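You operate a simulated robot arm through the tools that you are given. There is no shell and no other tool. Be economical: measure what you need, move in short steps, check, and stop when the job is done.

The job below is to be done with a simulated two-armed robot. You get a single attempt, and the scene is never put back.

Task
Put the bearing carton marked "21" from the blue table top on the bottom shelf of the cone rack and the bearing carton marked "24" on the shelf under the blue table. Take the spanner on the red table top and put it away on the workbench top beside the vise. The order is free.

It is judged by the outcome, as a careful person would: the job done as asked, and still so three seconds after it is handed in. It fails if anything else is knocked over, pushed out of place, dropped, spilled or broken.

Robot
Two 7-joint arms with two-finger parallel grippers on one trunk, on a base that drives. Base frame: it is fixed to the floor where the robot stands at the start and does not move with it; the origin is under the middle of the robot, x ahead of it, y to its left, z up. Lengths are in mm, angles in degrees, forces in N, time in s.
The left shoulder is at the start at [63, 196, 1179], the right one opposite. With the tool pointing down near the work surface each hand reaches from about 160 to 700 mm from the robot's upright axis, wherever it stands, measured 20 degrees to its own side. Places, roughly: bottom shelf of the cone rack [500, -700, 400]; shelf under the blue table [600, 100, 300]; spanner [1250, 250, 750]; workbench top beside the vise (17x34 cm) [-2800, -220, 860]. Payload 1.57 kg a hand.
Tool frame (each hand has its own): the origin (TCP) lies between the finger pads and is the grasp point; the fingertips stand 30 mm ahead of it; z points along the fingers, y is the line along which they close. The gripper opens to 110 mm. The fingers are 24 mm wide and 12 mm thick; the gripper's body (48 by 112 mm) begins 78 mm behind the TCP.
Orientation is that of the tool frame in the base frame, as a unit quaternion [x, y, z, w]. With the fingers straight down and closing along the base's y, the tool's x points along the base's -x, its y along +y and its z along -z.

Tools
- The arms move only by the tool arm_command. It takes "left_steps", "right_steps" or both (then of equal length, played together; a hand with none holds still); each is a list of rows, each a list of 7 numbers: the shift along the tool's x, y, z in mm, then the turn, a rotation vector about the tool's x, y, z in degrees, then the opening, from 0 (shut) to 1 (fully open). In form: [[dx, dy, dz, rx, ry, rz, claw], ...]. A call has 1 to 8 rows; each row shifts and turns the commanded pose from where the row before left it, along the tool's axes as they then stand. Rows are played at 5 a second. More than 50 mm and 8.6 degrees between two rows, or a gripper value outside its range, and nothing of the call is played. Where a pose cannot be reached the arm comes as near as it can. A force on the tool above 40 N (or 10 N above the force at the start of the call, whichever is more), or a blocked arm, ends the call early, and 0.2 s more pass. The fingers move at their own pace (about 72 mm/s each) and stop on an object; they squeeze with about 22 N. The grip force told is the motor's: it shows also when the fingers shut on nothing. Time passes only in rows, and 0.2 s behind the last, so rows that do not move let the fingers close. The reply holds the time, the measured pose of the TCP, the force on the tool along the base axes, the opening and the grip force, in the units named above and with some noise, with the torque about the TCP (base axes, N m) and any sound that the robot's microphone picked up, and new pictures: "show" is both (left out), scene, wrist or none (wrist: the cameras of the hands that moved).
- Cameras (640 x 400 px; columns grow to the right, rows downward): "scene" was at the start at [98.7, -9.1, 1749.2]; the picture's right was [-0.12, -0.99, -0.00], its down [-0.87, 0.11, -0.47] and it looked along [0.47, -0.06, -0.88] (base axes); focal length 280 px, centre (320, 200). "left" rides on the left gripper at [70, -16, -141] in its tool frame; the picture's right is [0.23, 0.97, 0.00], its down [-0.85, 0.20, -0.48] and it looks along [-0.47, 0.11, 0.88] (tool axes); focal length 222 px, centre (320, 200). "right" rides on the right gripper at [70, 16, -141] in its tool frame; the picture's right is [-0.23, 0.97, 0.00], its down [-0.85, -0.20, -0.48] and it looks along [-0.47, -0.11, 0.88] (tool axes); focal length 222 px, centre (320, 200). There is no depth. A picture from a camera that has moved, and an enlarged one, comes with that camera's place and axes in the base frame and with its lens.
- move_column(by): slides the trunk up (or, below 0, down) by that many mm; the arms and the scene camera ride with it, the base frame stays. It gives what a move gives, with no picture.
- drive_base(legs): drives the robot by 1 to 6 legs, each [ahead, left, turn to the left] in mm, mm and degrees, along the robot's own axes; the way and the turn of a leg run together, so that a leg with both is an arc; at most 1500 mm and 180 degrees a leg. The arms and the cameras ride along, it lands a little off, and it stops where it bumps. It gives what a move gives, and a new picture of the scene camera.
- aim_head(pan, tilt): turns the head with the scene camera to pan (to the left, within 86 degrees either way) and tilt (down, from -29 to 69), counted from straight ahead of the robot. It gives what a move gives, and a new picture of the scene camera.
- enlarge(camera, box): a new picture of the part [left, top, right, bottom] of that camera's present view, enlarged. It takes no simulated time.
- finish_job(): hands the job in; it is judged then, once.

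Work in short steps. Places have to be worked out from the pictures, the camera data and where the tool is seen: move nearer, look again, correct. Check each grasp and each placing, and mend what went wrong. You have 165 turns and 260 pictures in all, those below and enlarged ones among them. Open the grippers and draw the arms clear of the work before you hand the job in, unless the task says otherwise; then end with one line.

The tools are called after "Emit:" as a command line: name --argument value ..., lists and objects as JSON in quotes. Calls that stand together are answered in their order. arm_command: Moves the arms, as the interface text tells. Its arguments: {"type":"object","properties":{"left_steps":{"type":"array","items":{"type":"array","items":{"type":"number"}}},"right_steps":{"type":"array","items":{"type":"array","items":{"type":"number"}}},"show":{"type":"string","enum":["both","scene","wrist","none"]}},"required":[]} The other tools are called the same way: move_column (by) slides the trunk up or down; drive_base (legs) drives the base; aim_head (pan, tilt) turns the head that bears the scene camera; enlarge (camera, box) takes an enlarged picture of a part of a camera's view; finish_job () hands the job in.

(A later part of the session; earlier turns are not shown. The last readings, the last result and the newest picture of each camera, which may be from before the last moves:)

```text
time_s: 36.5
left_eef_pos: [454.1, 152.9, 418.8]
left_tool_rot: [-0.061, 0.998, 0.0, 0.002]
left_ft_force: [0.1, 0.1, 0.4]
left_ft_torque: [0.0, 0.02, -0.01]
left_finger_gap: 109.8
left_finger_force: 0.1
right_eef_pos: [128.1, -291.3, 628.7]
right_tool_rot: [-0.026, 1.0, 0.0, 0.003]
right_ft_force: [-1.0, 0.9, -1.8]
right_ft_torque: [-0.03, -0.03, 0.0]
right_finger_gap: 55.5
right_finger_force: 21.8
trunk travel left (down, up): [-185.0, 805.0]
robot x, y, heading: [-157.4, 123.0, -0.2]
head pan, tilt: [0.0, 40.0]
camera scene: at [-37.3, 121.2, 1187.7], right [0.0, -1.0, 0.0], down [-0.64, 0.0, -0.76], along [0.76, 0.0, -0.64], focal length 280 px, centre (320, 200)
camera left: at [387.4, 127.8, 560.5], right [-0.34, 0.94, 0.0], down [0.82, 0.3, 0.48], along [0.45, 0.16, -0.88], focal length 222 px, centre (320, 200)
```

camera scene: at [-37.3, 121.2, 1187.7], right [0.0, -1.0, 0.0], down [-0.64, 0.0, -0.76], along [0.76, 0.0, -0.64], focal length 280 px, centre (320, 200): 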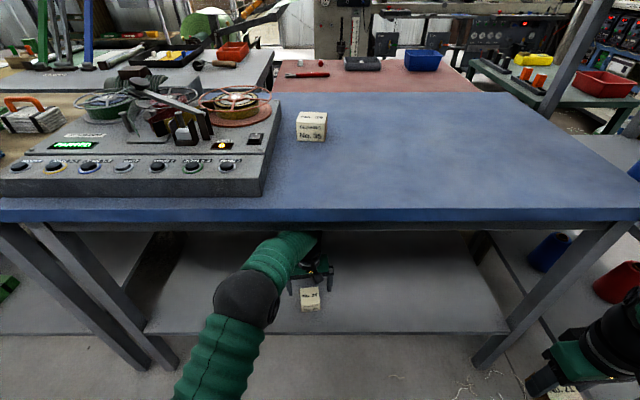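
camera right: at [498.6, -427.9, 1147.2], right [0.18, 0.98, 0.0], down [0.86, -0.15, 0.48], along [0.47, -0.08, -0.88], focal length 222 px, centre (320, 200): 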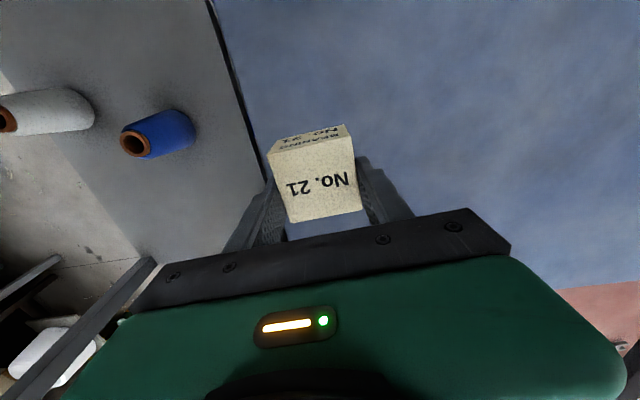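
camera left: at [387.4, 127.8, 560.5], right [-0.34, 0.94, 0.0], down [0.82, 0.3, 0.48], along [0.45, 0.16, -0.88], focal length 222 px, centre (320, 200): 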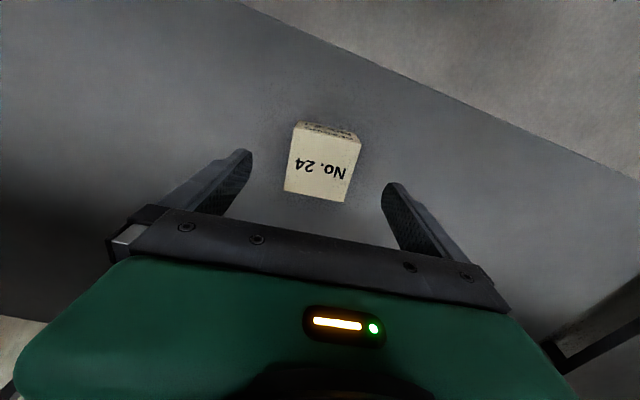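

Carton 24 is standing properly on the shelf. I back out and raise the trunk to regrip carton 21 on the blue table with a tilted hand.

Emit:
drive_base --legs '[[-350, 0, 0]]'

Emit:
move_column --by 400

Emit:
arm_command --left_steps '[[40, 15, -20, 0, 0, 0, 1], [40, 15, -20, 0, 0, 0, 1], [40, 15, -20, 0, 0, 0, 1], [40, 15, -20, 0, 0, 0, 1], [40, 15, -20, 0, 0, 0, 1], [0, 0, 0, 0, 0, 0, 1]]' --show "scene"

```text
time_s: 38.8
left_eef_pos: [101.0, 154.2, 419.6]
left_tool_rot: [-0.061, 0.998, -0.001, 0.004]
left_ft_force: [-0.1, -0.7, -0.8]
left_ft_torque: [0.02, 0.01, 0.05]
left_finger_gap: 110.0
left_finger_force: 0.0
right_eef_pos: [-226.1, -291.3, 628.2]
right_tool_rot: [-0.026, 1.0, 0.0, 0.003]
right_ft_force: [0.2, 0.3, -1.4]
right_ft_torque: [-0.01, -0.01, 0.0]
right_finger_gap: 55.3
right_finger_force: 22.5
trunk travel left (down, up): [-185.0, 805.0]
robot x, y, heading: [-508.6, 119.0, -0.1]
head pan, tilt: [0.0, 40.0]
camera scene: at [-391.2, 121.4, 1187.8], right [0.0, -1.0, 0.0], down [-0.64, 0.0, -0.77], along [0.77, 0.0, -0.64], focal length 280 px, centre (320, 200)
```

scene: 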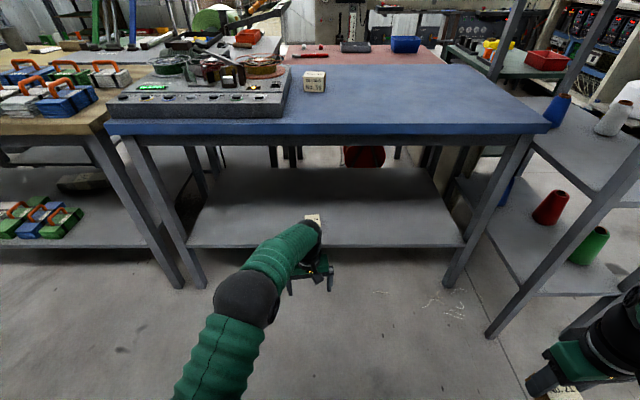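

```text
time_s: 42.6
left_eef_pos: [101.6, 152.5, 818.4]
left_tool_rot: [-0.061, 0.998, 0.0, 0.004]
left_ft_force: [-0.6, 0.5, 0.6]
left_ft_torque: [-0.01, 0.02, 0.0]
left_finger_gap: 110.1
left_finger_force: 0.0
right_eef_pos: [-225.7, -291.2, 1028.2]
right_tool_rot: [-0.026, 1.0, -0.001, 0.002]
right_ft_force: [0.6, -0.5, -1.9]
right_ft_torque: [-0.02, -0.02, 0.02]
right_finger_gap: 55.4
right_finger_force: 22.3
trunk travel left (down, up): [-585.0, 405.0]
robot x, y, heading: [-508.7, 123.3, -0.2]
head pan, tilt: [0.0, 40.0]
```

```text
time_s: 44.0
left_eef_pos: [-105.6, 202.3, 915.0]
left_tool_rot: [-0.061, 0.998, -0.001, 0.002]
left_ft_force: [0.2, 0.3, 0.5]
left_ft_torque: [-0.01, 0.05, 0.03]
left_finger_gap: 110.0
left_finger_force: 0.1
right_eef_pos: [-224.4, -291.9, 1027.4]
right_tool_rot: [-0.027, 1.0, -0.001, 0.002]
right_ft_force: [0.5, 0.8, -1.7]
right_ft_torque: [0.02, 0.04, 0.0]
right_finger_gap: 55.3
right_finger_force: 21.6
trunk travel left (down, up): [-585.0, 405.0]
robot x, y, heading: [-509.2, 122.1, -0.1]
head pan, tilt: [0.0, 40.0]
camera scene: at [-389.3, 121.3, 1587.7], right [0.0, -1.0, 0.0], down [-0.64, 0.0, -0.76], along [0.76, 0.0, -0.64], focal length 280 px, centre (320, 200)
```

scene: 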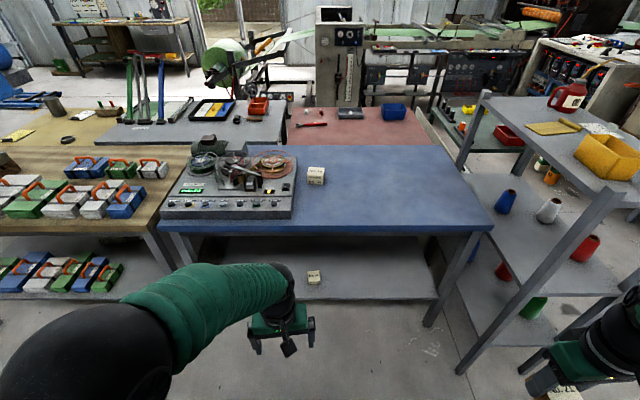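

I drive 400 mm closer and look, with the right hand ready to set 21 on the blue table's free area near (450,-270).

Emit:
drive_base --legs '[[400, 0, 0]]'

Emit:
arm_command --right_steps '[[-45, 0, 0, 0, 0, 0, 0.3], [-45, 0, 0, 0, 0, 0, 0.3], [-45, 0, 0, 0, 0, 0, 0.3], [-45, 0, 0, 0, 0, 0, 0.3], [-45, 0, 0, 0, 0, 0, 0.3], [-30, 0, 20, 0, 0, 0, 0.3], [0, 0, 45, 0, 0, 0, 0.3], [0, 0, 0, 0, 0, 0, 0.3]]'

```text
time_s: 46.5
left_eef_pos: [291.1, 210.6, 916.0]
left_tool_rot: [-0.067, 0.998, 0.0, 0.003]
left_ft_force: [-0.2, -0.3, 0.0]
left_ft_torque: [-0.04, 0.02, 0.01]
left_finger_gap: 110.1
left_finger_force: 0.0
right_eef_pos: [177.3, -285.7, 1029.2]
right_tool_rot: [-0.033, 0.999, 0.001, 0.004]
right_ft_force: [-0.3, 0.3, -1.4]
right_ft_torque: [0.0, 0.0, 0.01]
right_finger_gap: 55.4
right_finger_force: 21.7
trunk travel left (down, up): [-585.0, 405.0]
robot x, y, heading: [-108.1, 123.3, 0.9]
head pan, tilt: [0.0, 40.0]
camera scene: at [6.7, 124.7, 1587.9], right [0.01, -1.0, 0.0], down [-0.64, -0.01, -0.77], along [0.77, 0.01, -0.64], focal length 280 px, centre (320, 200)
```

scene: 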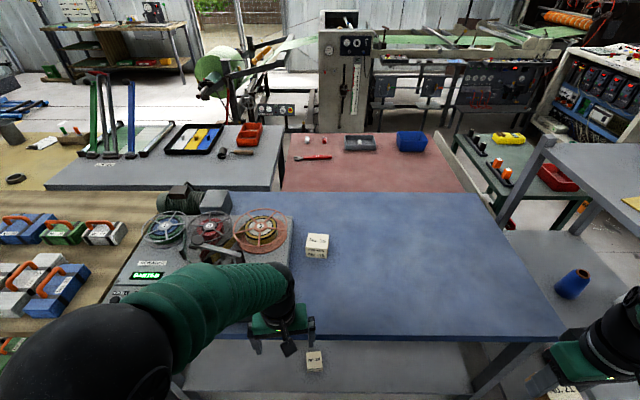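

```text
time_s: 48.3
left_eef_pos: [291.8, 210.1, 915.8]
left_tool_rot: [-0.068, 0.998, -0.002, 0.004]
left_ft_force: [-0.4, -0.1, 0.1]
left_ft_torque: [-0.01, 0.02, -0.01]
left_finger_gap: 110.0
left_finger_force: 0.1
right_eef_pos: [431.7, -269.4, 965.0]
right_tool_rot: [-0.032, 0.999, 0.0, 0.003]
right_ft_force: [0.2, 0.2, -2.4]
right_ft_torque: [-0.02, -0.03, 0.0]
right_finger_gap: 55.5
right_finger_force: 22.0
trunk travel left (down, up): [-585.0, 405.0]
robot x, y, heading: [-109.1, 120.5, 0.9]
head pan, tilt: [0.0, 40.0]
camera scene: at [8.7, 124.8, 1587.8], right [0.01, -1.0, 0.0], down [-0.64, -0.01, -0.76], along [0.76, 0.01, -0.64], focal length 280 px, centre (320, 200)
camera right: at [360.0, -257.2, 1104.5], right [0.16, 0.99, 0.0], down [0.86, -0.14, 0.48], along [0.48, -0.08, -0.88], focal length 222 px, centre (320, 200)
```

scene: 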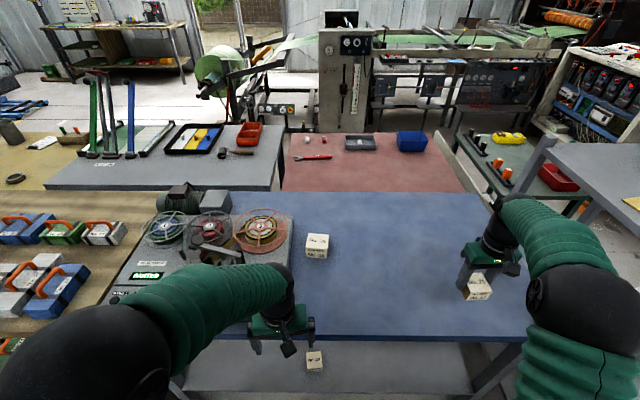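
right: 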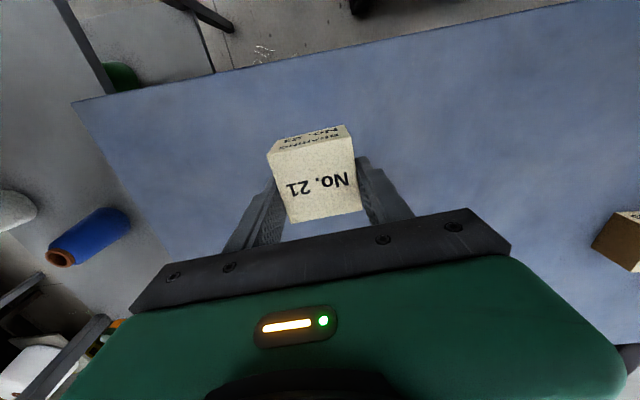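

Over free table area. I lower to about z 890, the release height.

Emit:
arm_command --right_steps '[[0, 0, 30, 0, 0, 0, 0.3], [0, 0, 25, 0, 0, 0, 0.3], [0, 0, 8, 0, 0, 0, 0.3], [0, 0, 6, 0, 0, 0, 0.3], [0, 0, 4, 0, 0, 0, 0.3], [0, 0, 3, 0, 0, 0, 0.3], [0, 0, 0, 0, 0, 0, 0.3]]' --show "none"

```text
time_s: 49.9
left_eef_pos: [291.9, 211.2, 915.4]
left_tool_rot: [-0.067, 0.998, 0.0, 0.003]
left_ft_force: [-0.3, 0.5, -0.1]
left_ft_torque: [0.0, 0.01, 0.01]
left_finger_gap: 110.0
left_finger_force: 0.1
right_eef_pos: [432.1, -269.9, 888.2]
right_tool_rot: [-0.032, 0.999, -0.001, 0.002]
right_ft_force: [0.0, -0.2, -1.3]
right_ft_torque: [-0.01, 0.01, 0.0]
right_finger_gap: 55.6
right_finger_force: 22.0
trunk travel left (down, up): [-585.0, 405.0]
robot x, y, heading: [-112.6, 123.4, 0.9]
head pan, tilt: [0.0, 40.0]
```

Not quite in contact yet; I go a few mm further.

Emit:
arm_command --right_steps '[[0, 0, 2, 0, 0, 0, 0.3], [0, 0, 2, 0, 0, 0, 0.3], [0, 0, 0, 0, 0, 0, 0.3]]' --show "none"

```text
time_s: 50.7
left_eef_pos: [290.0, 211.0, 917.0]
left_tool_rot: [-0.067, 0.998, -0.002, 0.004]
left_ft_force: [-0.5, -1.0, 0.3]
left_ft_torque: [-0.03, 0.04, -0.02]
left_finger_gap: 109.9
left_finger_force: 0.0
right_eef_pos: [433.3, -268.6, 887.9]
right_tool_rot: [-0.033, 0.999, -0.003, 0.005]
right_ft_force: [3.4, -2.4, 19.9]
right_ft_torque: [0.19, 0.24, 0.0]
right_finger_gap: 55.7
right_finger_force: 22.2
trunk travel left (down, up): [-585.0, 405.0]
robot x, y, heading: [-107.9, 123.0, 0.9]
head pan, tilt: [0.0, 40.0]
```

Contact. I release, rise, and pitch the hand 45° forward.

Emit:
arm_command --right_steps '[[0, 0, 0, 0, 0, 0, 1], [0, 0, 0, 0, 0, 0, 1], [0, 0, 0, 0, 0, 0, 1], [0, 0, -40, 0, 0, 0, 1], [0, 0, -40, 0, 0, 0, 1], [0, 0, -40, 0, 0, 0, 1], [0, 0, 0, 0, 0, 0, 1]]' --show "wrist"

Emit:
arm_command --right_steps '[[0, 0, 0, 0, -7.5, 0, 1], [0, 0, 0, 0, -7.5, 0, 1], [0, 0, 0, 0, -7.5, 0, 1], [0, 0, 0, 0, -7.5, 0, 1], [0, 0, 0, 0, -7.5, 0, 1], [0, 0, 0, 0, -7.5, 0, 1], [0, 0, 0, 0, 0, 0, 1]]'

```text
time_s: 52.3
left_eef_pos: [292.0, 210.4, 915.8]
left_tool_rot: [-0.067, 0.998, -0.001, 0.004]
left_ft_force: [-0.4, 0.0, -0.5]
left_ft_torque: [0.0, 0.01, 0.01]
left_finger_gap: 110.0
left_finger_force: 0.2
right_eef_pos: [430.9, -270.6, 1005.1]
right_tool_rot: [-0.032, 0.999, 0.0, 0.002]
right_ft_force: [0.3, -0.1, -0.8]
right_ft_torque: [0.03, 0.01, -0.03]
right_finger_gap: 110.1
right_finger_force: 0.1
trunk travel left (down, up): [-585.0, 405.0]
robot x, y, heading: [-106.3, 124.8, 0.7]
head pan, tilt: [0.0, 40.0]
camera right: at [360.2, -257.2, 1145.8], right [0.16, 0.99, 0.0], down [0.86, -0.14, 0.48], along [0.48, -0.08, -0.88], focal length 222 px, centre (320, 200)
```

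right: 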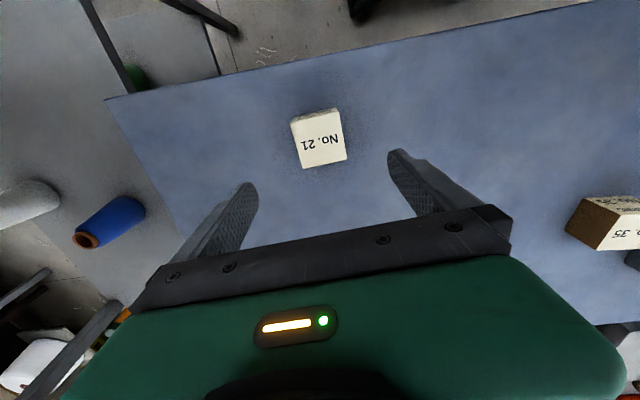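

```text
time_s: 53.9
left_eef_pos: [291.3, 210.0, 915.3]
left_tool_rot: [-0.068, 0.998, 0.0, 0.004]
left_ft_force: [0.5, 0.4, 0.1]
left_ft_torque: [0.0, 0.0, 0.0]
left_finger_gap: 110.1
left_finger_force: 0.1
right_eef_pos: [431.3, -269.8, 1005.6]
right_tool_rot: [-0.03, 0.922, 0.012, 0.385]
right_ft_force: [-0.6, 0.8, 0.4]
right_ft_torque: [0.01, -0.03, 0.02]
right_finger_gap: 109.9
right_finger_force: 0.0
trunk travel left (down, up): [-585.0, 405.0]
robot x, y, heading: [-108.4, 127.0, 0.7]
head pan, tilt: [0.0, 40.0]
camera scene: at [8.3, 124.0, 1587.8], right [0.01, -1.0, 0.0], down [-0.64, -0.01, -0.76], along [0.76, 0.01, -0.64], focal length 280 px, centre (320, 200)
camera right: at [281.5, -262.4, 1053.9], right [0.1, 0.98, 0.16], down [0.27, -0.18, 0.94], along [0.96, -0.05, -0.29], focal length 222 px, centre (320, 200)
```

scene: 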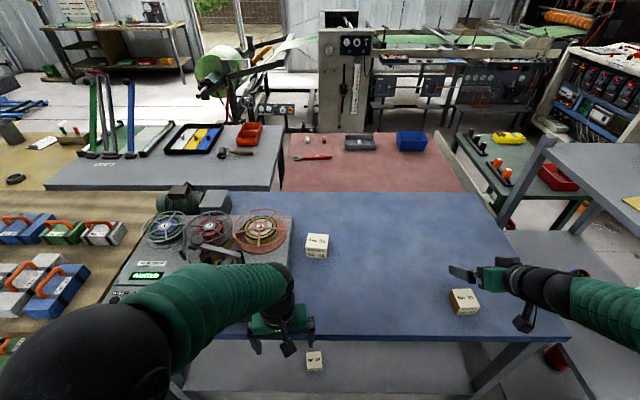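
right: 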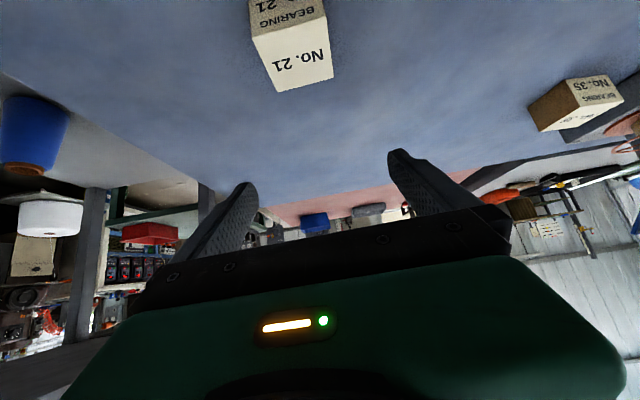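

Hand is pitched 45°. I descend vertically so the open fingers straddle carton 21 (TCP to ~(428,-270,888)).

Emit:
arm_command --right_steps '[[21, 0, 20, 0, 0, 0, 1], [21, 0, 20, 0, 0, 0, 1], [21, 0, 20, 0, 0, 0, 1], [14, 0, 14, 0, 0, 0, 1], [0, 0, 0, 0, 0, 0, 1]]'

```text
time_s: 55.1
left_eef_pos: [290.2, 211.3, 915.8]
left_tool_rot: [-0.067, 0.998, -0.001, 0.004]
left_ft_force: [-0.2, 0.2, 0.6]
left_ft_torque: [-0.01, -0.02, 0.03]
left_finger_gap: 110.1
left_finger_force: 0.1
right_eef_pos: [432.0, -269.1, 899.3]
right_tool_rot: [-0.029, 0.922, 0.012, 0.385]
right_ft_force: [0.1, -0.1, 0.6]
right_ft_torque: [-0.01, 0.01, 0.01]
right_finger_gap: 110.0
right_finger_force: 0.1
trunk travel left (down, up): [-585.0, 405.0]
robot x, y, heading: [-109.0, 123.7, 0.7]
head pan, tilt: [0.0, 40.0]
camera scene: at [7.7, 124.7, 1587.8], right [0.01, -1.0, 0.0], down [-0.64, -0.01, -0.77], along [0.77, 0.01, -0.64], focal length 280 px, centre (320, 200)
camera right: at [281.1, -262.2, 947.3], right [0.1, 0.98, 0.16], down [0.27, -0.18, 0.94], along [0.96, -0.05, -0.29], focal length 222 px, centre (320, 200)
```

scene: 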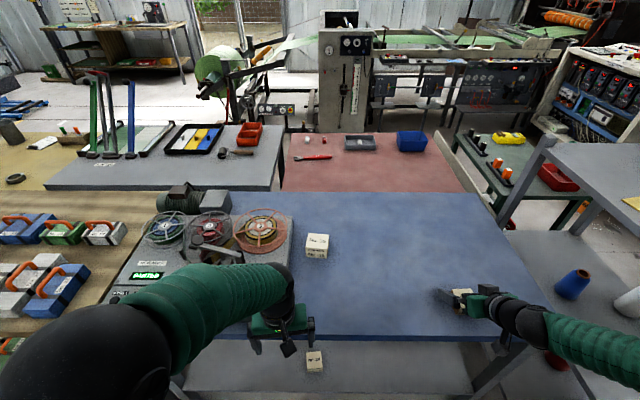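
right: 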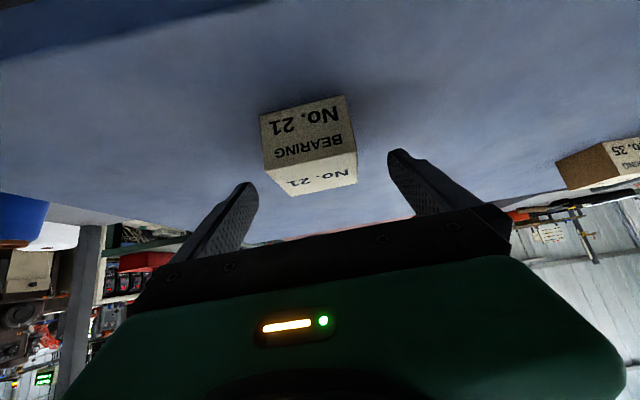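

Aligned. Down another ~11 mm and close.

Emit:
arm_command --right_steps '[[8, 0, 6, 0, 0, 0, 1], [0, 0, 0, 0, 0, 0, 0.3], [0, 0, 0, 0, 0, 0, 0.3], [0, 0, 0, 0, 0, 0, 0.3], [0, 0, 0, 0, 0, 0, 0.3], [0, 0, 0, 0, 0, 0, 0.3]]' --show "wrist"

```text
time_s: 56.5
left_eef_pos: [291.4, 210.0, 915.7]
left_tool_rot: [-0.067, 0.998, -0.001, 0.003]
left_ft_force: [0.5, 0.1, -0.2]
left_ft_torque: [0.02, 0.0, -0.01]
left_finger_gap: 109.8
left_finger_force: 0.0
right_eef_pos: [429.6, -269.7, 889.0]
right_tool_rot: [-0.029, 0.922, 0.011, 0.386]
right_ft_force: [-0.9, 0.3, -0.1]
right_ft_torque: [0.09, -0.03, 0.01]
right_finger_gap: 55.6
right_finger_force: 21.9
trunk travel left (down, up): [-585.0, 405.0]
robot x, y, heading: [-111.9, 124.2, 0.8]
head pan, tilt: [0.0, 40.0]
camera right: at [279.7, -262.0, 937.5], right [0.1, 0.98, 0.16], down [0.27, -0.18, 0.94], along [0.96, -0.05, -0.29], focal length 222 px, centre (320, 200)
```

right: 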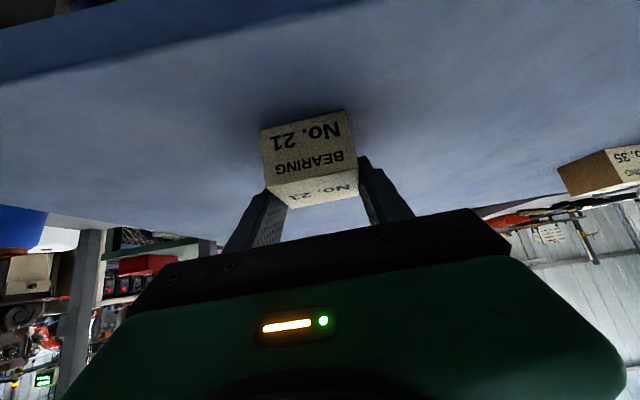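

Regripped with 45° pitch. I lift 70 mm, drive back, then shift to face the rack.

Emit:
arm_command --right_steps '[[-25, 0, -25, 0, 0, 0, 0.3], [-25, 0, -25, 0, 0, 0, 0.3], [0, 0, 0, 0, 0, 0, 0.3]]' --show "wrist"

Emit:
drive_base --legs '[[-600, 0, 0]]'

```text
time_s: 57.3
left_eef_pos: [291.9, 209.5, 915.6]
left_tool_rot: [-0.067, 0.998, 0.0, 0.004]
left_ft_force: [0.1, 0.0, -0.4]
left_ft_torque: [0.04, -0.01, 0.0]
left_finger_gap: 109.9
left_finger_force: 0.1
right_eef_pos: [428.3, -271.7, 958.2]
right_tool_rot: [-0.03, 0.923, 0.013, 0.384]
right_ft_force: [0.1, 0.9, -0.7]
right_ft_torque: [0.0, -0.02, -0.03]
right_finger_gap: 55.5
right_finger_force: 21.8
trunk travel left (down, up): [-585.0, 405.0]
robot x, y, heading: [-110.7, 124.2, 0.6]
head pan, tilt: [0.0, 40.0]
camera right: at [278.5, -263.2, 1007.7], right [0.1, 0.98, 0.16], down [0.27, -0.18, 0.94], along [0.96, -0.05, -0.29], focal length 222 px, centre (320, 200)
```

right: 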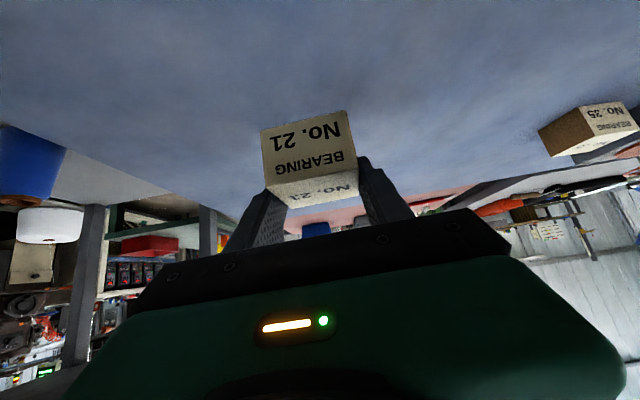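

```text
time_s: 60.7
left_eef_pos: [-310.5, 203.9, 915.7]
left_tool_rot: [-0.068, 0.998, 0.0, 0.004]
left_ft_force: [0.3, 0.2, -0.7]
left_ft_torque: [-0.02, -0.03, 0.01]
left_finger_gap: 109.9
left_finger_force: 0.0
right_eef_pos: [-172.1, -277.8, 958.8]
right_tool_rot: [-0.031, 0.922, 0.013, 0.385]
right_ft_force: [0.5, -0.8, -0.9]
right_ft_torque: [-0.01, -0.03, 0.0]
right_finger_gap: 56.0
right_finger_force: 21.7
trunk travel left (down, up): [-585.0, 405.0]
robot x, y, heading: [-714.4, 118.2, 1.1]
head pan, tilt: [0.0, 40.0]
camera scene: at [-593.8, 115.8, 1587.7], right [0.01, -1.0, 0.0], down [-0.64, -0.01, -0.76], along [0.76, 0.01, -0.64], focal length 280 px, centre (320, 200)
```

scene: 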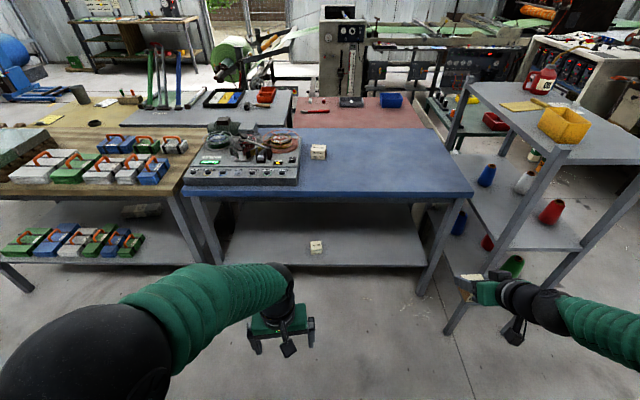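

Clear. I shift 420 mm right (straightening heading) and lower the trunk 400 mm to look into the rack.

Emit:
drive_base --legs '[[0, -420, -1]]'

Emit:
move_column --by -400

Emit:
aim_head --pan -20 --tilt 30

```text
time_s: 63.3
left_eef_pos: [-307.9, -213.1, 916.3]
left_tool_rot: [-0.064, 0.998, -0.005, 0.004]
left_ft_force: [-0.5, 0.3, -0.1]
left_ft_torque: [-0.02, -0.02, 0.02]
left_finger_gap: 110.0
left_finger_force: 0.0
right_eef_pos: [-174.0, -693.7, 963.2]
right_tool_rot: [-0.028, 0.922, 0.008, 0.385]
right_ft_force: [-0.3, 1.5, -1.6]
right_ft_torque: [-0.02, 0.0, -0.02]
right_finger_gap: 55.7
right_finger_force: 21.7
trunk travel left (down, up): [-585.0, 405.0]
robot x, y, heading: [-705.7, -299.1, 0.1]
head pan, tilt: [0.0, 40.0]
camera scene: at [-590.5, -293.5, 1587.8], right [0.01, -1.0, 0.0], down [-0.64, -0.01, -0.76], along [0.76, 0.0, -0.64], focal length 280 px, centre (320, 200)
```

scene: 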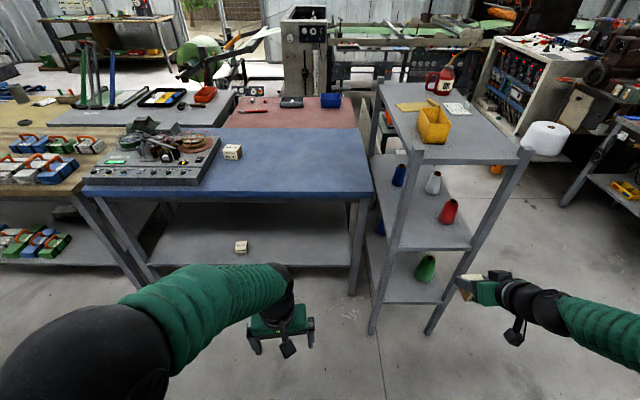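

```text
time_s: 67.1
left_eef_pos: [-309.2, -217.4, 517.0]
left_tool_rot: [-0.063, 0.998, -0.001, 0.004]
left_ft_force: [-0.8, -0.9, -0.5]
left_ft_torque: [-0.02, 0.0, 0.0]
left_finger_gap: 110.0
left_finger_force: 0.1
right_eef_pos: [-174.4, -698.0, 560.5]
right_tool_rot: [-0.027, 0.922, 0.01, 0.386]
right_ft_force: [-0.5, 0.4, -1.7]
right_ft_torque: [0.01, -0.01, 0.0]
right_finger_gap: 55.8
right_finger_force: 22.5
trunk travel left (down, up): [-185.0, 805.0]
robot x, y, heading: [-707.3, -304.2, 0.5]
head pan, tilt: [0.0, 40.0]
```

```text
time_s: 67.9
left_eef_pos: [-307.9, -217.9, 517.4]
left_tool_rot: [-0.064, 0.998, -0.002, 0.005]
left_ft_force: [-0.4, 0.8, -0.2]
left_ft_torque: [0.01, 0.03, 0.01]
left_finger_gap: 110.0
left_finger_force: 0.0
right_eef_pos: [-174.5, -699.1, 561.7]
right_tool_rot: [-0.026, 0.922, 0.01, 0.385]
right_ft_force: [-0.1, -0.1, -2.2]
right_ft_torque: [-0.03, 0.0, 0.01]
right_finger_gap: 55.9
right_finger_force: 21.7
trunk travel left (down, up): [-185.0, 805.0]
robot x, y, heading: [-710.4, -302.3, 0.2]
head pan, tilt: [-20.0, 30.0]
camera scene: at [-591.0, -333.2, 1203.0], right [-0.34, -0.94, 0.0], down [-0.47, 0.17, -0.86], along [0.81, -0.29, -0.5], focal length 280 px, centre (320, 200)
```

scene: 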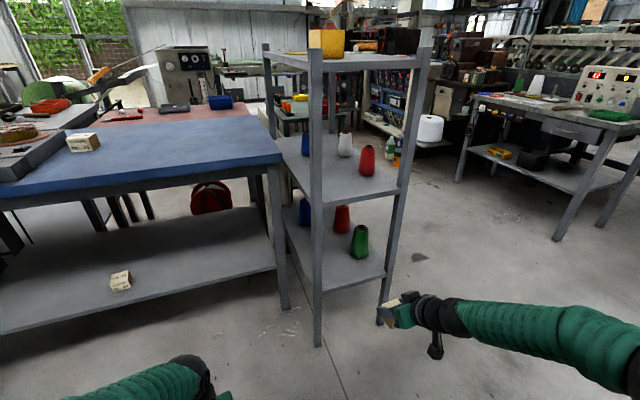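

The free spot on the bottom shelf is front-left, near (240,-690), between the left post and the green cone. I lower 100 mm and drive in partway.

Emit:
move_column --by -100

Emit:
drive_base --legs '[[260, 0, 0]]'

Emit:
arm_command --right_steps '[[0, 0, 0, 0, 0, 0, 0.3]]' --show "wrist"

```text
time_s: 69.2
left_eef_pos: [-309.2, -217.9, 416.5]
left_tool_rot: [-0.064, 0.998, 0.0, 0.005]
left_ft_force: [0.1, -0.1, -0.8]
left_ft_torque: [0.01, 0.0, -0.01]
left_finger_gap: 110.3
left_finger_force: 0.0
right_eef_pos: [-175.0, -700.5, 462.4]
right_tool_rot: [-0.026, 0.922, 0.009, 0.386]
right_ft_force: [-0.1, -0.4, -1.2]
right_ft_torque: [0.0, -0.03, -0.01]
right_finger_gap: 55.8
right_finger_force: 22.1
trunk travel left (down, up): [-85.0, 905.0]
robot x, y, heading: [-711.1, -301.0, 0.5]
head pan, tilt: [-20.0, 30.0]
```

```text
time_s: 71.1
left_eef_pos: [-43.4, -216.2, 415.8]
left_tool_rot: [-0.064, 0.998, -0.002, 0.004]
left_ft_force: [-0.9, -0.3, 0.3]
left_ft_torque: [-0.01, 0.02, 0.05]
left_finger_gap: 109.8
left_finger_force: 0.0
right_eef_pos: [89.7, -697.8, 460.0]
right_tool_rot: [-0.027, 0.922, 0.01, 0.385]
right_ft_force: [-0.2, 0.1, -1.8]
right_ft_torque: [0.01, 0.01, 0.01]
right_finger_gap: 55.3
right_finger_force: 22.0
trunk travel left (down, up): [-85.0, 905.0]
robot x, y, heading: [-440.4, -298.6, 0.5]
head pan, tilt: [-20.0, 30.0]
camera scene: at [-326.5, -331.7, 1103.0], right [-0.34, -0.94, 0.0], down [-0.47, 0.17, -0.86], along [0.81, -0.29, -0.5], focal length 280 px, centre (320, 200)
```

scene: 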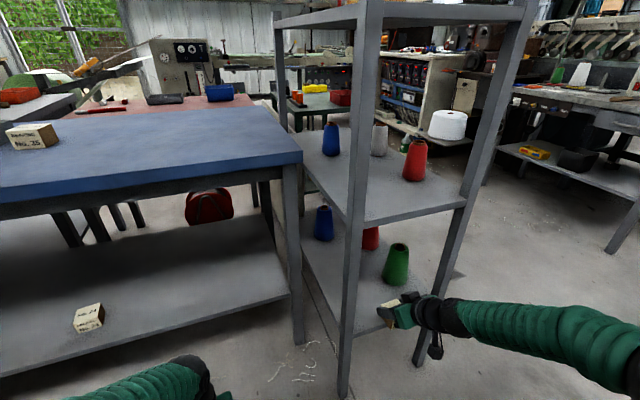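

```text
time_s: 71.5
left_eef_pos: [-45.0, -215.6, 416.9]
left_tool_rot: [-0.064, 0.998, -0.001, 0.005]
left_ft_force: [-0.2, -0.4, 0.0]
left_ft_torque: [0.03, 0.02, 0.01]
left_finger_gap: 110.2
left_finger_force: 0.1
right_eef_pos: [89.6, -696.7, 460.1]
right_tool_rot: [-0.027, 0.922, 0.009, 0.386]
right_ft_force: [0.1, -0.4, -1.6]
right_ft_torque: [0.03, 0.0, 0.05]
right_finger_gap: 55.7
right_finger_force: 21.2
trunk travel left (down, up): [-85.0, 905.0]
robot x, y, heading: [-444.7, -298.9, 0.4]
head pan, tilt: [-20.0, 30.0]
camera right: at [-61.1, -688.3, 509.5], right [0.1, 0.98, 0.16], down [0.27, -0.18, 0.95], along [0.96, -0.05, -0.28], focal length 222 px, centre (320, 200)
```

right: 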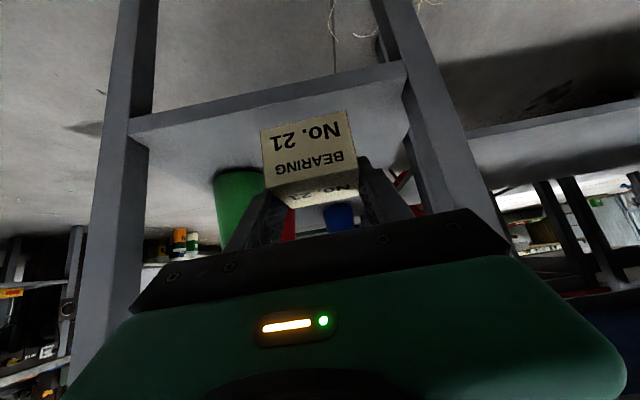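

The carton is higher than the shelf edge and centred in the opening. I drive another 150 mm.

Emit:
drive_base --legs '[[150, 0, 0]]'

Emit:
arm_command --right_steps '[[0, 0, 0, 0, 0, 0, 0.3]]' --show "wrist"

```text
time_s: 72.9
left_eef_pos: [102.3, -214.4, 416.7]
left_tool_rot: [-0.062, 0.998, -0.002, 0.005]
left_ft_force: [0.0, 0.1, 0.0]
left_ft_torque: [-0.02, -0.01, 0.02]
left_finger_gap: 110.2
left_finger_force: 0.1
right_eef_pos: [236.9, -696.0, 461.3]
right_tool_rot: [-0.027, 0.922, 0.01, 0.386]
right_ft_force: [0.6, -0.8, -1.4]
right_ft_torque: [0.01, -0.01, -0.01]
right_finger_gap: 55.7
right_finger_force: 22.5
trunk travel left (down, up): [-85.0, 905.0]
robot x, y, heading: [-293.5, -298.2, 0.4]
head pan, tilt: [-20.0, 30.0]
camera scene: at [-178.2, -331.2, 1103.0], right [-0.34, -0.94, 0.0], down [-0.47, 0.17, -0.86], along [0.81, -0.29, -0.5], focal length 280 px, centre (320, 200)
```

scene: 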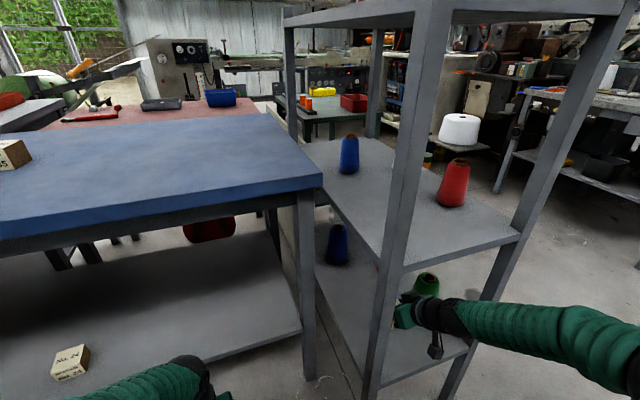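

```text
time_s: 73.3
left_eef_pos: [104.4, -214.5, 415.7]
left_tool_rot: [-0.064, 0.998, -0.003, 0.006]
left_ft_force: [-0.9, -0.4, -0.3]
left_ft_torque: [0.03, 0.01, -0.02]
left_finger_gap: 110.0
left_finger_force: 0.1
right_eef_pos: [236.1, -696.4, 462.6]
right_tool_rot: [-0.027, 0.922, 0.009, 0.386]
right_ft_force: [0.8, 0.7, -2.5]
right_ft_torque: [0.01, 0.01, 0.0]
right_finger_gap: 55.6
right_finger_force: 22.1
trunk travel left (down, up): [-85.0, 905.0]
robot x, y, heading: [-297.3, -300.3, -0.1]
head pan, tilt: [-20.0, 30.0]
camera right: at [86.4, -687.7, 510.0], right [0.1, 0.98, 0.16], down [0.27, -0.18, 0.95], along [0.96, -0.06, -0.28], focal length 222 px, centre (320, 200)
```

right: 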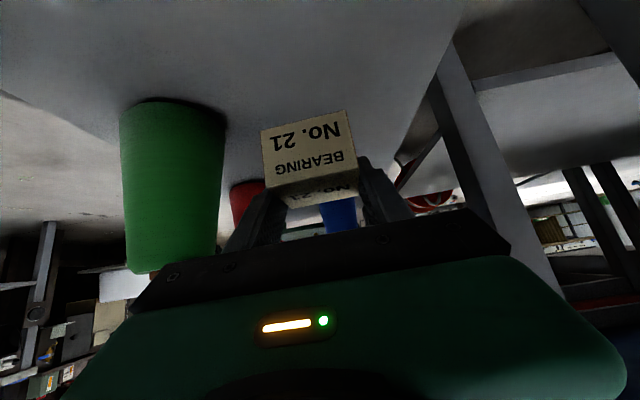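

The green cone's edge is ~30 mm clear of the hand; I shift 10 mm left and lower in small rows until contact.

Emit:
arm_command --right_steps '[[10, 5, 10, 0, 0, 0, 0.3], [10, 5, 10, 0, 0, 0, 0.3], [8, 0, 8, 0, 0, 0, 0.3], [4, 0, 4, 0, 0, 0, 0.3], [3, 0, 3, 0, 0, 0, 0.3], [3, 0, 3, 0, 0, 0, 0.3], [3, 0, 3, 0, 0, 0, 0.3], [3, 0, 3, 0, 0, 0, 0.3]]' --show "wrist"

```text
time_s: 75.1
left_eef_pos: [103.0, -214.3, 416.5]
left_tool_rot: [-0.062, 0.998, -0.002, 0.005]
left_ft_force: [-0.3, -0.5, 0.2]
left_ft_torque: [0.0, 0.0, -0.02]
left_finger_gap: 110.1
left_finger_force: 0.0
right_eef_pos: [238.4, -686.9, 400.3]
right_tool_rot: [-0.027, 0.922, 0.009, 0.386]
right_ft_force: [0.1, -0.5, -2.3]
right_ft_torque: [-0.03, -0.01, 0.03]
right_finger_gap: 55.6
right_finger_force: 22.0
trunk travel left (down, up): [-85.0, 905.0]
robot x, y, heading: [-296.0, -299.2, 0.1]
head pan, tilt: [-20.0, 30.0]
camera right: at [86.9, -678.0, 447.6], right [0.1, 0.98, 0.16], down [0.27, -0.18, 0.95], along [0.96, -0.06, -0.28], focal length 222 px, centre (320, 200)
```

right: 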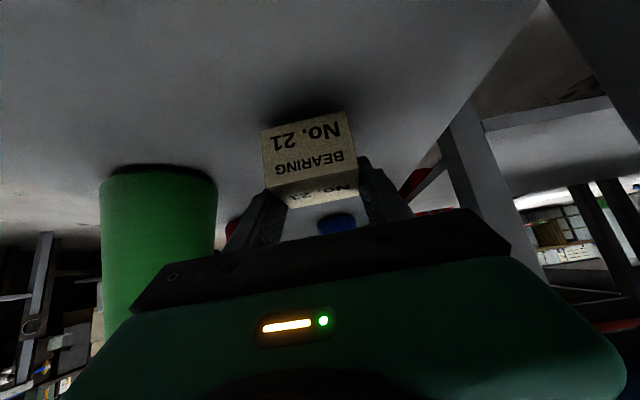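

Close above the shelf now; continuing gently.

Emit:
arm_command --right_steps '[[3, 0, 3, 0, 0, 0, 0.3], [2, 0, 2, 0, 0, 0, 0.3], [2, 0, 2, 0, 0, 0, 0.3], [1.5, 0, 1.5, 0, 0, 0, 0.3], [1.5, 0, 1.5, 0, 0, 0, 0.3]]' --show "none"

```text
time_s: 76.3
left_eef_pos: [103.7, -214.7, 418.1]
left_tool_rot: [-0.064, 0.998, -0.002, 0.007]
left_ft_force: [0.1, 0.3, 0.4]
left_ft_torque: [0.03, 0.02, 0.01]
left_finger_gap: 110.1
left_finger_force: 0.0
right_eef_pos: [237.4, -687.4, 389.1]
right_tool_rot: [-0.027, 0.921, 0.007, 0.389]
right_ft_force: [1.6, -0.4, 18.6]
right_ft_torque: [0.28, 0.39, 0.11]
right_finger_gap: 55.8
right_finger_force: 22.1
trunk travel left (down, up): [-85.0, 905.0]
robot x, y, heading: [-299.0, -302.1, 0.0]
head pan, tilt: [-20.0, 30.0]
```

Contact at 389 (18.6 N up). I open to ~85 mm and withdraw along the tool axis.

Emit:
arm_command --right_steps '[[0, 0, 0, 0, 0, 0, 0.78], [0, 0, 0, 0, 0, 0, 0.78], [0, 0, -20, 0, 0, 0, 0.78], [0, 0, -30, 0, 0, 0, 0.78], [0, 0, -30, 0, 0, 0, 0.78], [0, 0, 0, 0, 0, 0, 0.78]]' --show "wrist"

```text
time_s: 77.7
left_eef_pos: [104.4, -215.9, 417.0]
left_tool_rot: [-0.064, 0.998, -0.002, 0.006]
left_ft_force: [0.8, -0.7, 0.4]
left_ft_torque: [0.01, 0.02, -0.06]
left_finger_gap: 110.1
left_finger_force: 0.0
right_eef_pos: [179.0, -690.4, 442.1]
right_tool_rot: [-0.026, 0.922, 0.009, 0.387]
right_ft_force: [-0.3, 0.7, 0.5]
right_ft_torque: [0.0, -0.02, 0.0]
right_finger_gap: 85.7
right_finger_force: 0.0
trunk travel left (down, up): [-85.0, 905.0]
robot x, y, heading: [-296.3, -301.6, 0.2]
head pan, tilt: [-20.0, 30.0]
camera right: at [28.8, -680.7, 490.2], right [0.1, 0.98, 0.16], down [0.27, -0.18, 0.95], along [0.96, -0.06, -0.28], focal length 222 px, centre (320, 200)
```

right: 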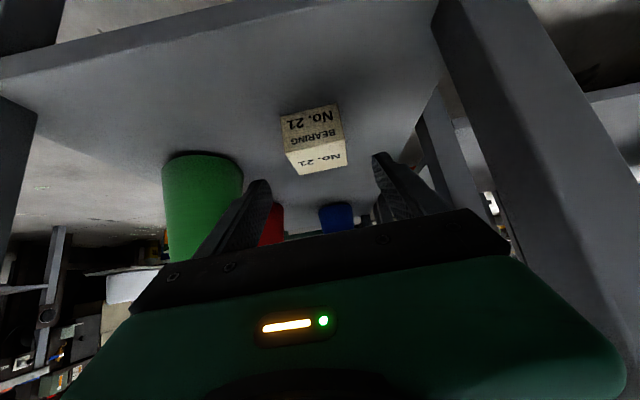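

Carton 21 stands on the bottom shelf, clear of the cones. I back out and verify.

Emit:
drive_base --legs '[[-420, 0, 0]]'

Emit:
enlarge --camera "scene" --box '[220, 100, 460, 370]'

```text
time_s: 80.3
left_eef_pos: [-319.1, -217.1, 417.3]
left_tool_rot: [-0.064, 0.998, -0.003, 0.006]
left_ft_force: [-0.6, -0.1, -1.2]
left_ft_torque: [0.01, 0.02, 0.02]
left_finger_gap: 109.9
left_finger_force: 0.1
right_eef_pos: [-241.1, -691.8, 442.2]
right_tool_rot: [-0.028, 0.922, 0.009, 0.387]
right_ft_force: [0.2, 0.7, 0.2]
right_ft_torque: [0.0, 0.0, -0.03]
right_finger_gap: 85.7
right_finger_force: 0.0
trunk travel left (down, up): [-85.0, 905.0]
robot x, y, heading: [-720.0, -303.6, 0.5]
head pan, tilt: [-20.0, 30.0]
camera scene: at [-600.1, -333.0, 1103.2], right [-0.34, -0.94, 0.0], down [-0.47, 0.17, -0.87], along [0.81, -0.29, -0.5], focal length 280 px, centre (320, 200)
```

scene: 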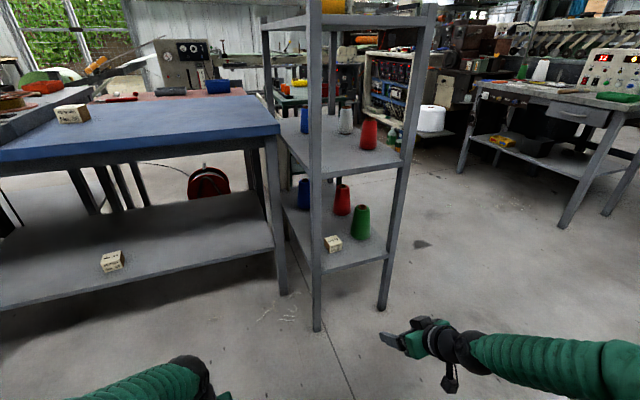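

```text
1.48 times, centred on (340, 235) of scene
camera zoom: at [-600.1, -333.0, 1103.2], right [-0.34, -0.94, 0.0], down [-0.47, 0.17, -0.87], along [0.81, -0.29, -0.5], focal length 414 px, centre (290, 148)
```

zoom: 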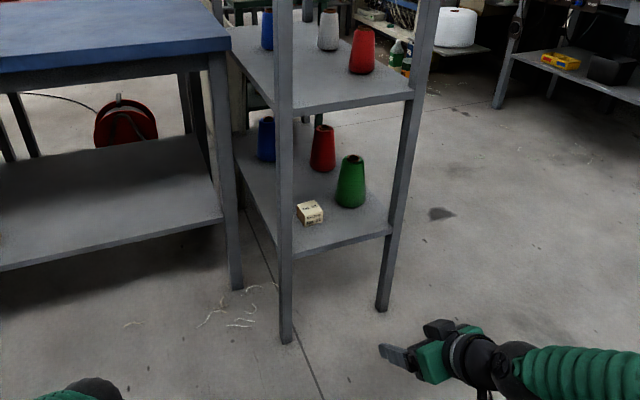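

Both cartons are in place. Now the spanner: I raise the trunk for an overview and bring the right hand back to tool-down.

Emit:
move_column --by 400

Emit:
move_column --by 400

Emit:
arm_command --right_steps '[[0, 0, 0, 0, 7.5, 0, 0.78], [0, 0, 0, 0, 7.5, 0, 0.78], [0, 0, 0, 0, 7.5, 0, 0.78], [0, 0, 0, 0, 7.5, 0, 0.78], [0, 0, 0, 0, 7.5, 0, 0.78], [0, 0, 0, 0, 7.5, 0, 0.78], [45, 5, 0, 0, 0, 0, 0.78], [45, 5, 0, 0, 0, 0, 0.78]]' --show "none"

Emit:
aim_head --pan -20 --tilt 25

```text
time_s: 84.1
left_eef_pos: [-318.4, -216.5, 816.1]
left_tool_rot: [-0.064, 0.998, -0.002, 0.006]
left_ft_force: [0.1, 0.8, -0.5]
left_ft_torque: [0.03, -0.02, -0.01]
left_finger_gap: 110.2
left_finger_force: 0.0
right_eef_pos: [-240.0, -689.5, 840.8]
right_tool_rot: [-0.028, 0.922, 0.01, 0.387]
right_ft_force: [-0.3, 0.5, -0.7]
right_ft_torque: [-0.01, 0.0, -0.02]
right_finger_gap: 86.1
right_finger_force: 0.0
trunk travel left (down, up): [-485.0, 505.0]
robot x, y, heading: [-718.8, -298.8, 0.5]
head pan, tilt: [-20.0, 30.0]
```

```text
time_s: 88.0
left_eef_pos: [-317.4, -216.2, 1217.2]
left_tool_rot: [-0.064, 0.998, -0.002, 0.005]
left_ft_force: [-0.3, -0.5, -1.1]
left_ft_torque: [0.03, -0.01, -0.02]
left_finger_gap: 110.1
left_finger_force: 0.1
right_eef_pos: [-240.8, -691.6, 1242.5]
right_tool_rot: [-0.028, 0.922, 0.01, 0.387]
right_ft_force: [0.1, -0.5, 0.9]
right_ft_torque: [0.0, -0.02, -0.01]
right_finger_gap: 85.7
right_finger_force: 0.0
trunk travel left (down, up): [-885.0, 105.0]
robot x, y, heading: [-716.7, -303.9, 0.3]
head pan, tilt: [-20.0, 30.0]
```

```text
time_s: 89.8
left_eef_pos: [-321.3, -214.5, 1218.1]
left_tool_rot: [-0.065, 0.998, -0.003, 0.007]
left_ft_force: [-0.6, 0.0, -0.1]
left_ft_torque: [0.0, -0.01, 0.0]
left_finger_gap: 110.0
left_finger_force: 0.2
right_eef_pos: [-334.6, -686.1, 1242.5]
right_tool_rot: [-0.029, 1.0, -0.003, 0.006]
right_ft_force: [-0.6, 0.1, -0.6]
right_ft_torque: [0.0, 0.02, 0.05]
right_finger_gap: 85.6
right_finger_force: 0.1
trunk travel left (down, up): [-885.0, 105.0]
robot x, y, heading: [-713.6, -301.5, 0.2]
head pan, tilt: [-20.0, 30.0]
```

```text
time_s: 90.4
left_eef_pos: [-317.7, -216.4, 1219.2]
left_tool_rot: [-0.064, 0.998, -0.002, 0.006]
left_ft_force: [0.6, 0.4, 0.2]
left_ft_torque: [-0.01, -0.01, 0.02]
left_finger_gap: 109.8
left_finger_force: 0.0
right_eef_pos: [-333.0, -688.9, 1242.3]
right_tool_rot: [-0.029, 1.0, -0.001, 0.006]
right_ft_force: [-0.5, -0.2, 1.0]
right_ft_torque: [0.0, -0.01, 0.0]
right_finger_gap: 85.7
right_finger_force: 0.0
trunk travel left (down, up): [-885.0, 105.0]
robot x, y, heading: [-718.0, -302.0, 0.4]
head pan, tilt: [-20.0, 25.0]
camera scene: at [-599.6, -335.2, 1911.3], right [-0.34, -0.94, 0.0], down [-0.4, 0.14, -0.91], along [0.85, -0.3, -0.42], focal length 280 px, centre (320, 200)
```

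scene: 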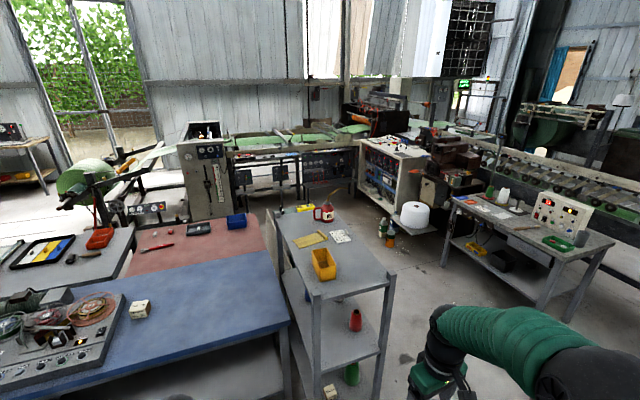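

There's a wide aisle to the right of the rack. I drive right 1250 mm, then look ahead.

Emit:
drive_base --legs '[[0, -1250, 0]]'

Emit:
aim_head --pan 15 --tilt 25

```text
time_s: 96.7
left_eef_pos: [-315.2, -1463.5, 1216.6]
left_tool_rot: [-0.059, 0.998, -0.004, 0.005]
left_ft_force: [-0.7, -0.1, 0.1]
left_ft_torque: [0.01, -0.01, 0.0]
left_finger_gap: 110.0
left_finger_force: 0.0
right_eef_pos: [-332.3, -1934.3, 1240.4]
right_tool_rot: [-0.025, 1.0, -0.003, 0.005]
right_ft_force: [0.6, -0.1, -0.6]
right_ft_torque: [0.0, 0.02, -0.03]
right_finger_gap: 85.9
right_finger_force: 0.0
trunk travel left (down, up): [-885.0, 105.0]
robot x, y, heading: [-716.9, -1547.7, -0.0]
head pan, tilt: [-20.0, 25.0]
camera scene: at [-595.6, -1577.6, 1911.2], right [-0.35, -0.94, 0.0], down [-0.4, 0.15, -0.91], along [0.85, -0.31, -0.42], focal length 280 px, centre (320, 200)
```

scene: 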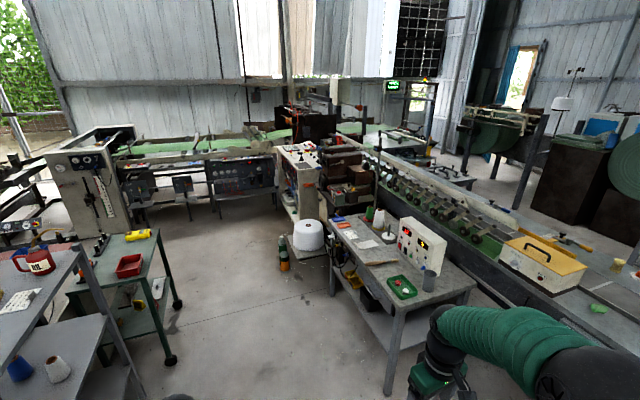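

```text
time_s: 97.7
left_eef_pos: [-316.3, -1464.7, 1217.7]
left_tool_rot: [-0.06, 0.998, -0.003, 0.006]
left_ft_force: [0.2, 0.5, 0.0]
left_ft_torque: [0.0, 0.01, -0.04]
left_finger_gap: 110.1
left_finger_force: 0.0
right_eef_pos: [-334.3, -1936.7, 1242.2]
right_tool_rot: [-0.024, 1.0, -0.003, 0.005]
right_ft_force: [-0.3, 0.0, 0.2]
right_ft_torque: [0.01, 0.02, -0.01]
right_finger_gap: 85.8
right_finger_force: 0.0
trunk travel left (down, up): [-885.0, 105.0]
robot x, y, heading: [-716.1, -1547.3, 0.1]
head pan, tilt: [15.0, 25.0]
camera scene: at [-593.1, -1524.5, 1911.2], right [0.25, -0.97, 0.0], down [-0.41, -0.11, -0.91], along [0.88, 0.23, -0.42], focal length 280 px, centre (320, 200)
```

scene: 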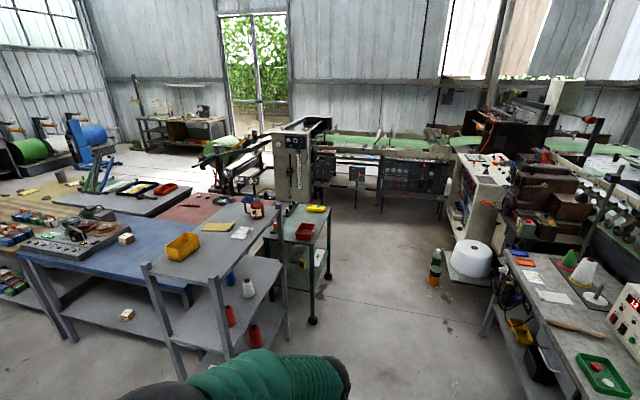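

The aisle is free: I drive ahead along y≈-1550 past the rack and the green cart, then turn left to look behind the red table.

Emit:
drive_base --legs '[[1500, 0, 0], [1200, 0, 0], [0, 0, 90]]'

Emit:
aim_head --pan 20 --tilt 30

```text
time_s: 114.7
left_eef_pos: [1922.6, -1167.7, 1218.2]
left_tool_rot: [0.741, -0.672, -0.002, -0.005]
left_ft_force: [-0.6, 0.2, -0.8]
left_ft_torque: [0.01, 0.0, 0.0]
left_finger_gap: 110.2
left_finger_force: 0.1
right_eef_pos: [2391.7, -1195.1, 1240.9]
right_tool_rot: [0.717, -0.697, -0.002, -0.005]
right_ft_force: [-0.4, 0.2, -1.1]
right_ft_torque: [0.01, -0.01, 0.01]
right_finger_gap: 85.9
right_finger_force: 0.2
trunk travel left (down, up): [-885.0, 105.0]
robot x, y, heading: [1995.5, -1570.8, 88.5]
head pan, tilt: [15.0, 25.0]
camera scene: at [1977.7, -1445.4, 1911.2], right [0.97, 0.24, 0.0], down [0.1, -0.41, -0.91], along [-0.21, 0.88, -0.42], focal length 280 px, centre (320, 200)
```

scene: 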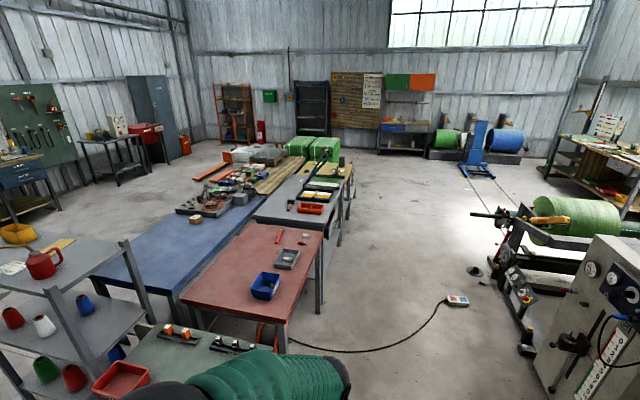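

```text
time_s: 115.4
left_eef_pos: [1920.7, -1168.6, 1217.0]
left_tool_rot: [0.741, -0.672, -0.002, -0.006]
left_ft_force: [0.4, 0.2, -0.2]
left_ft_torque: [-0.01, 0.02, 0.01]
left_finger_gap: 110.1
left_finger_force: 0.1
right_eef_pos: [2392.1, -1194.8, 1242.0]
right_tool_rot: [0.717, -0.697, -0.002, -0.005]
right_ft_force: [0.3, -0.1, -0.4]
right_ft_torque: [-0.03, 0.02, -0.01]
right_finger_gap: 85.8
right_finger_force: 0.0
trunk travel left (down, up): [-885.0, 105.0]
robot x, y, heading: [1995.2, -1571.0, 88.7]
head pan, tilt: [20.0, 30.0]
camera scene: at [1969.9, -1449.0, 1903.2], right [0.95, 0.32, 0.0], down [0.16, -0.48, -0.87], along [-0.28, 0.82, -0.5], focal length 280 px, centre (320, 200)
```

scene: 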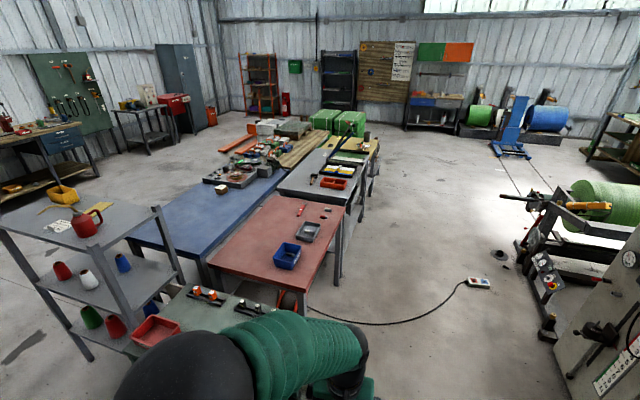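

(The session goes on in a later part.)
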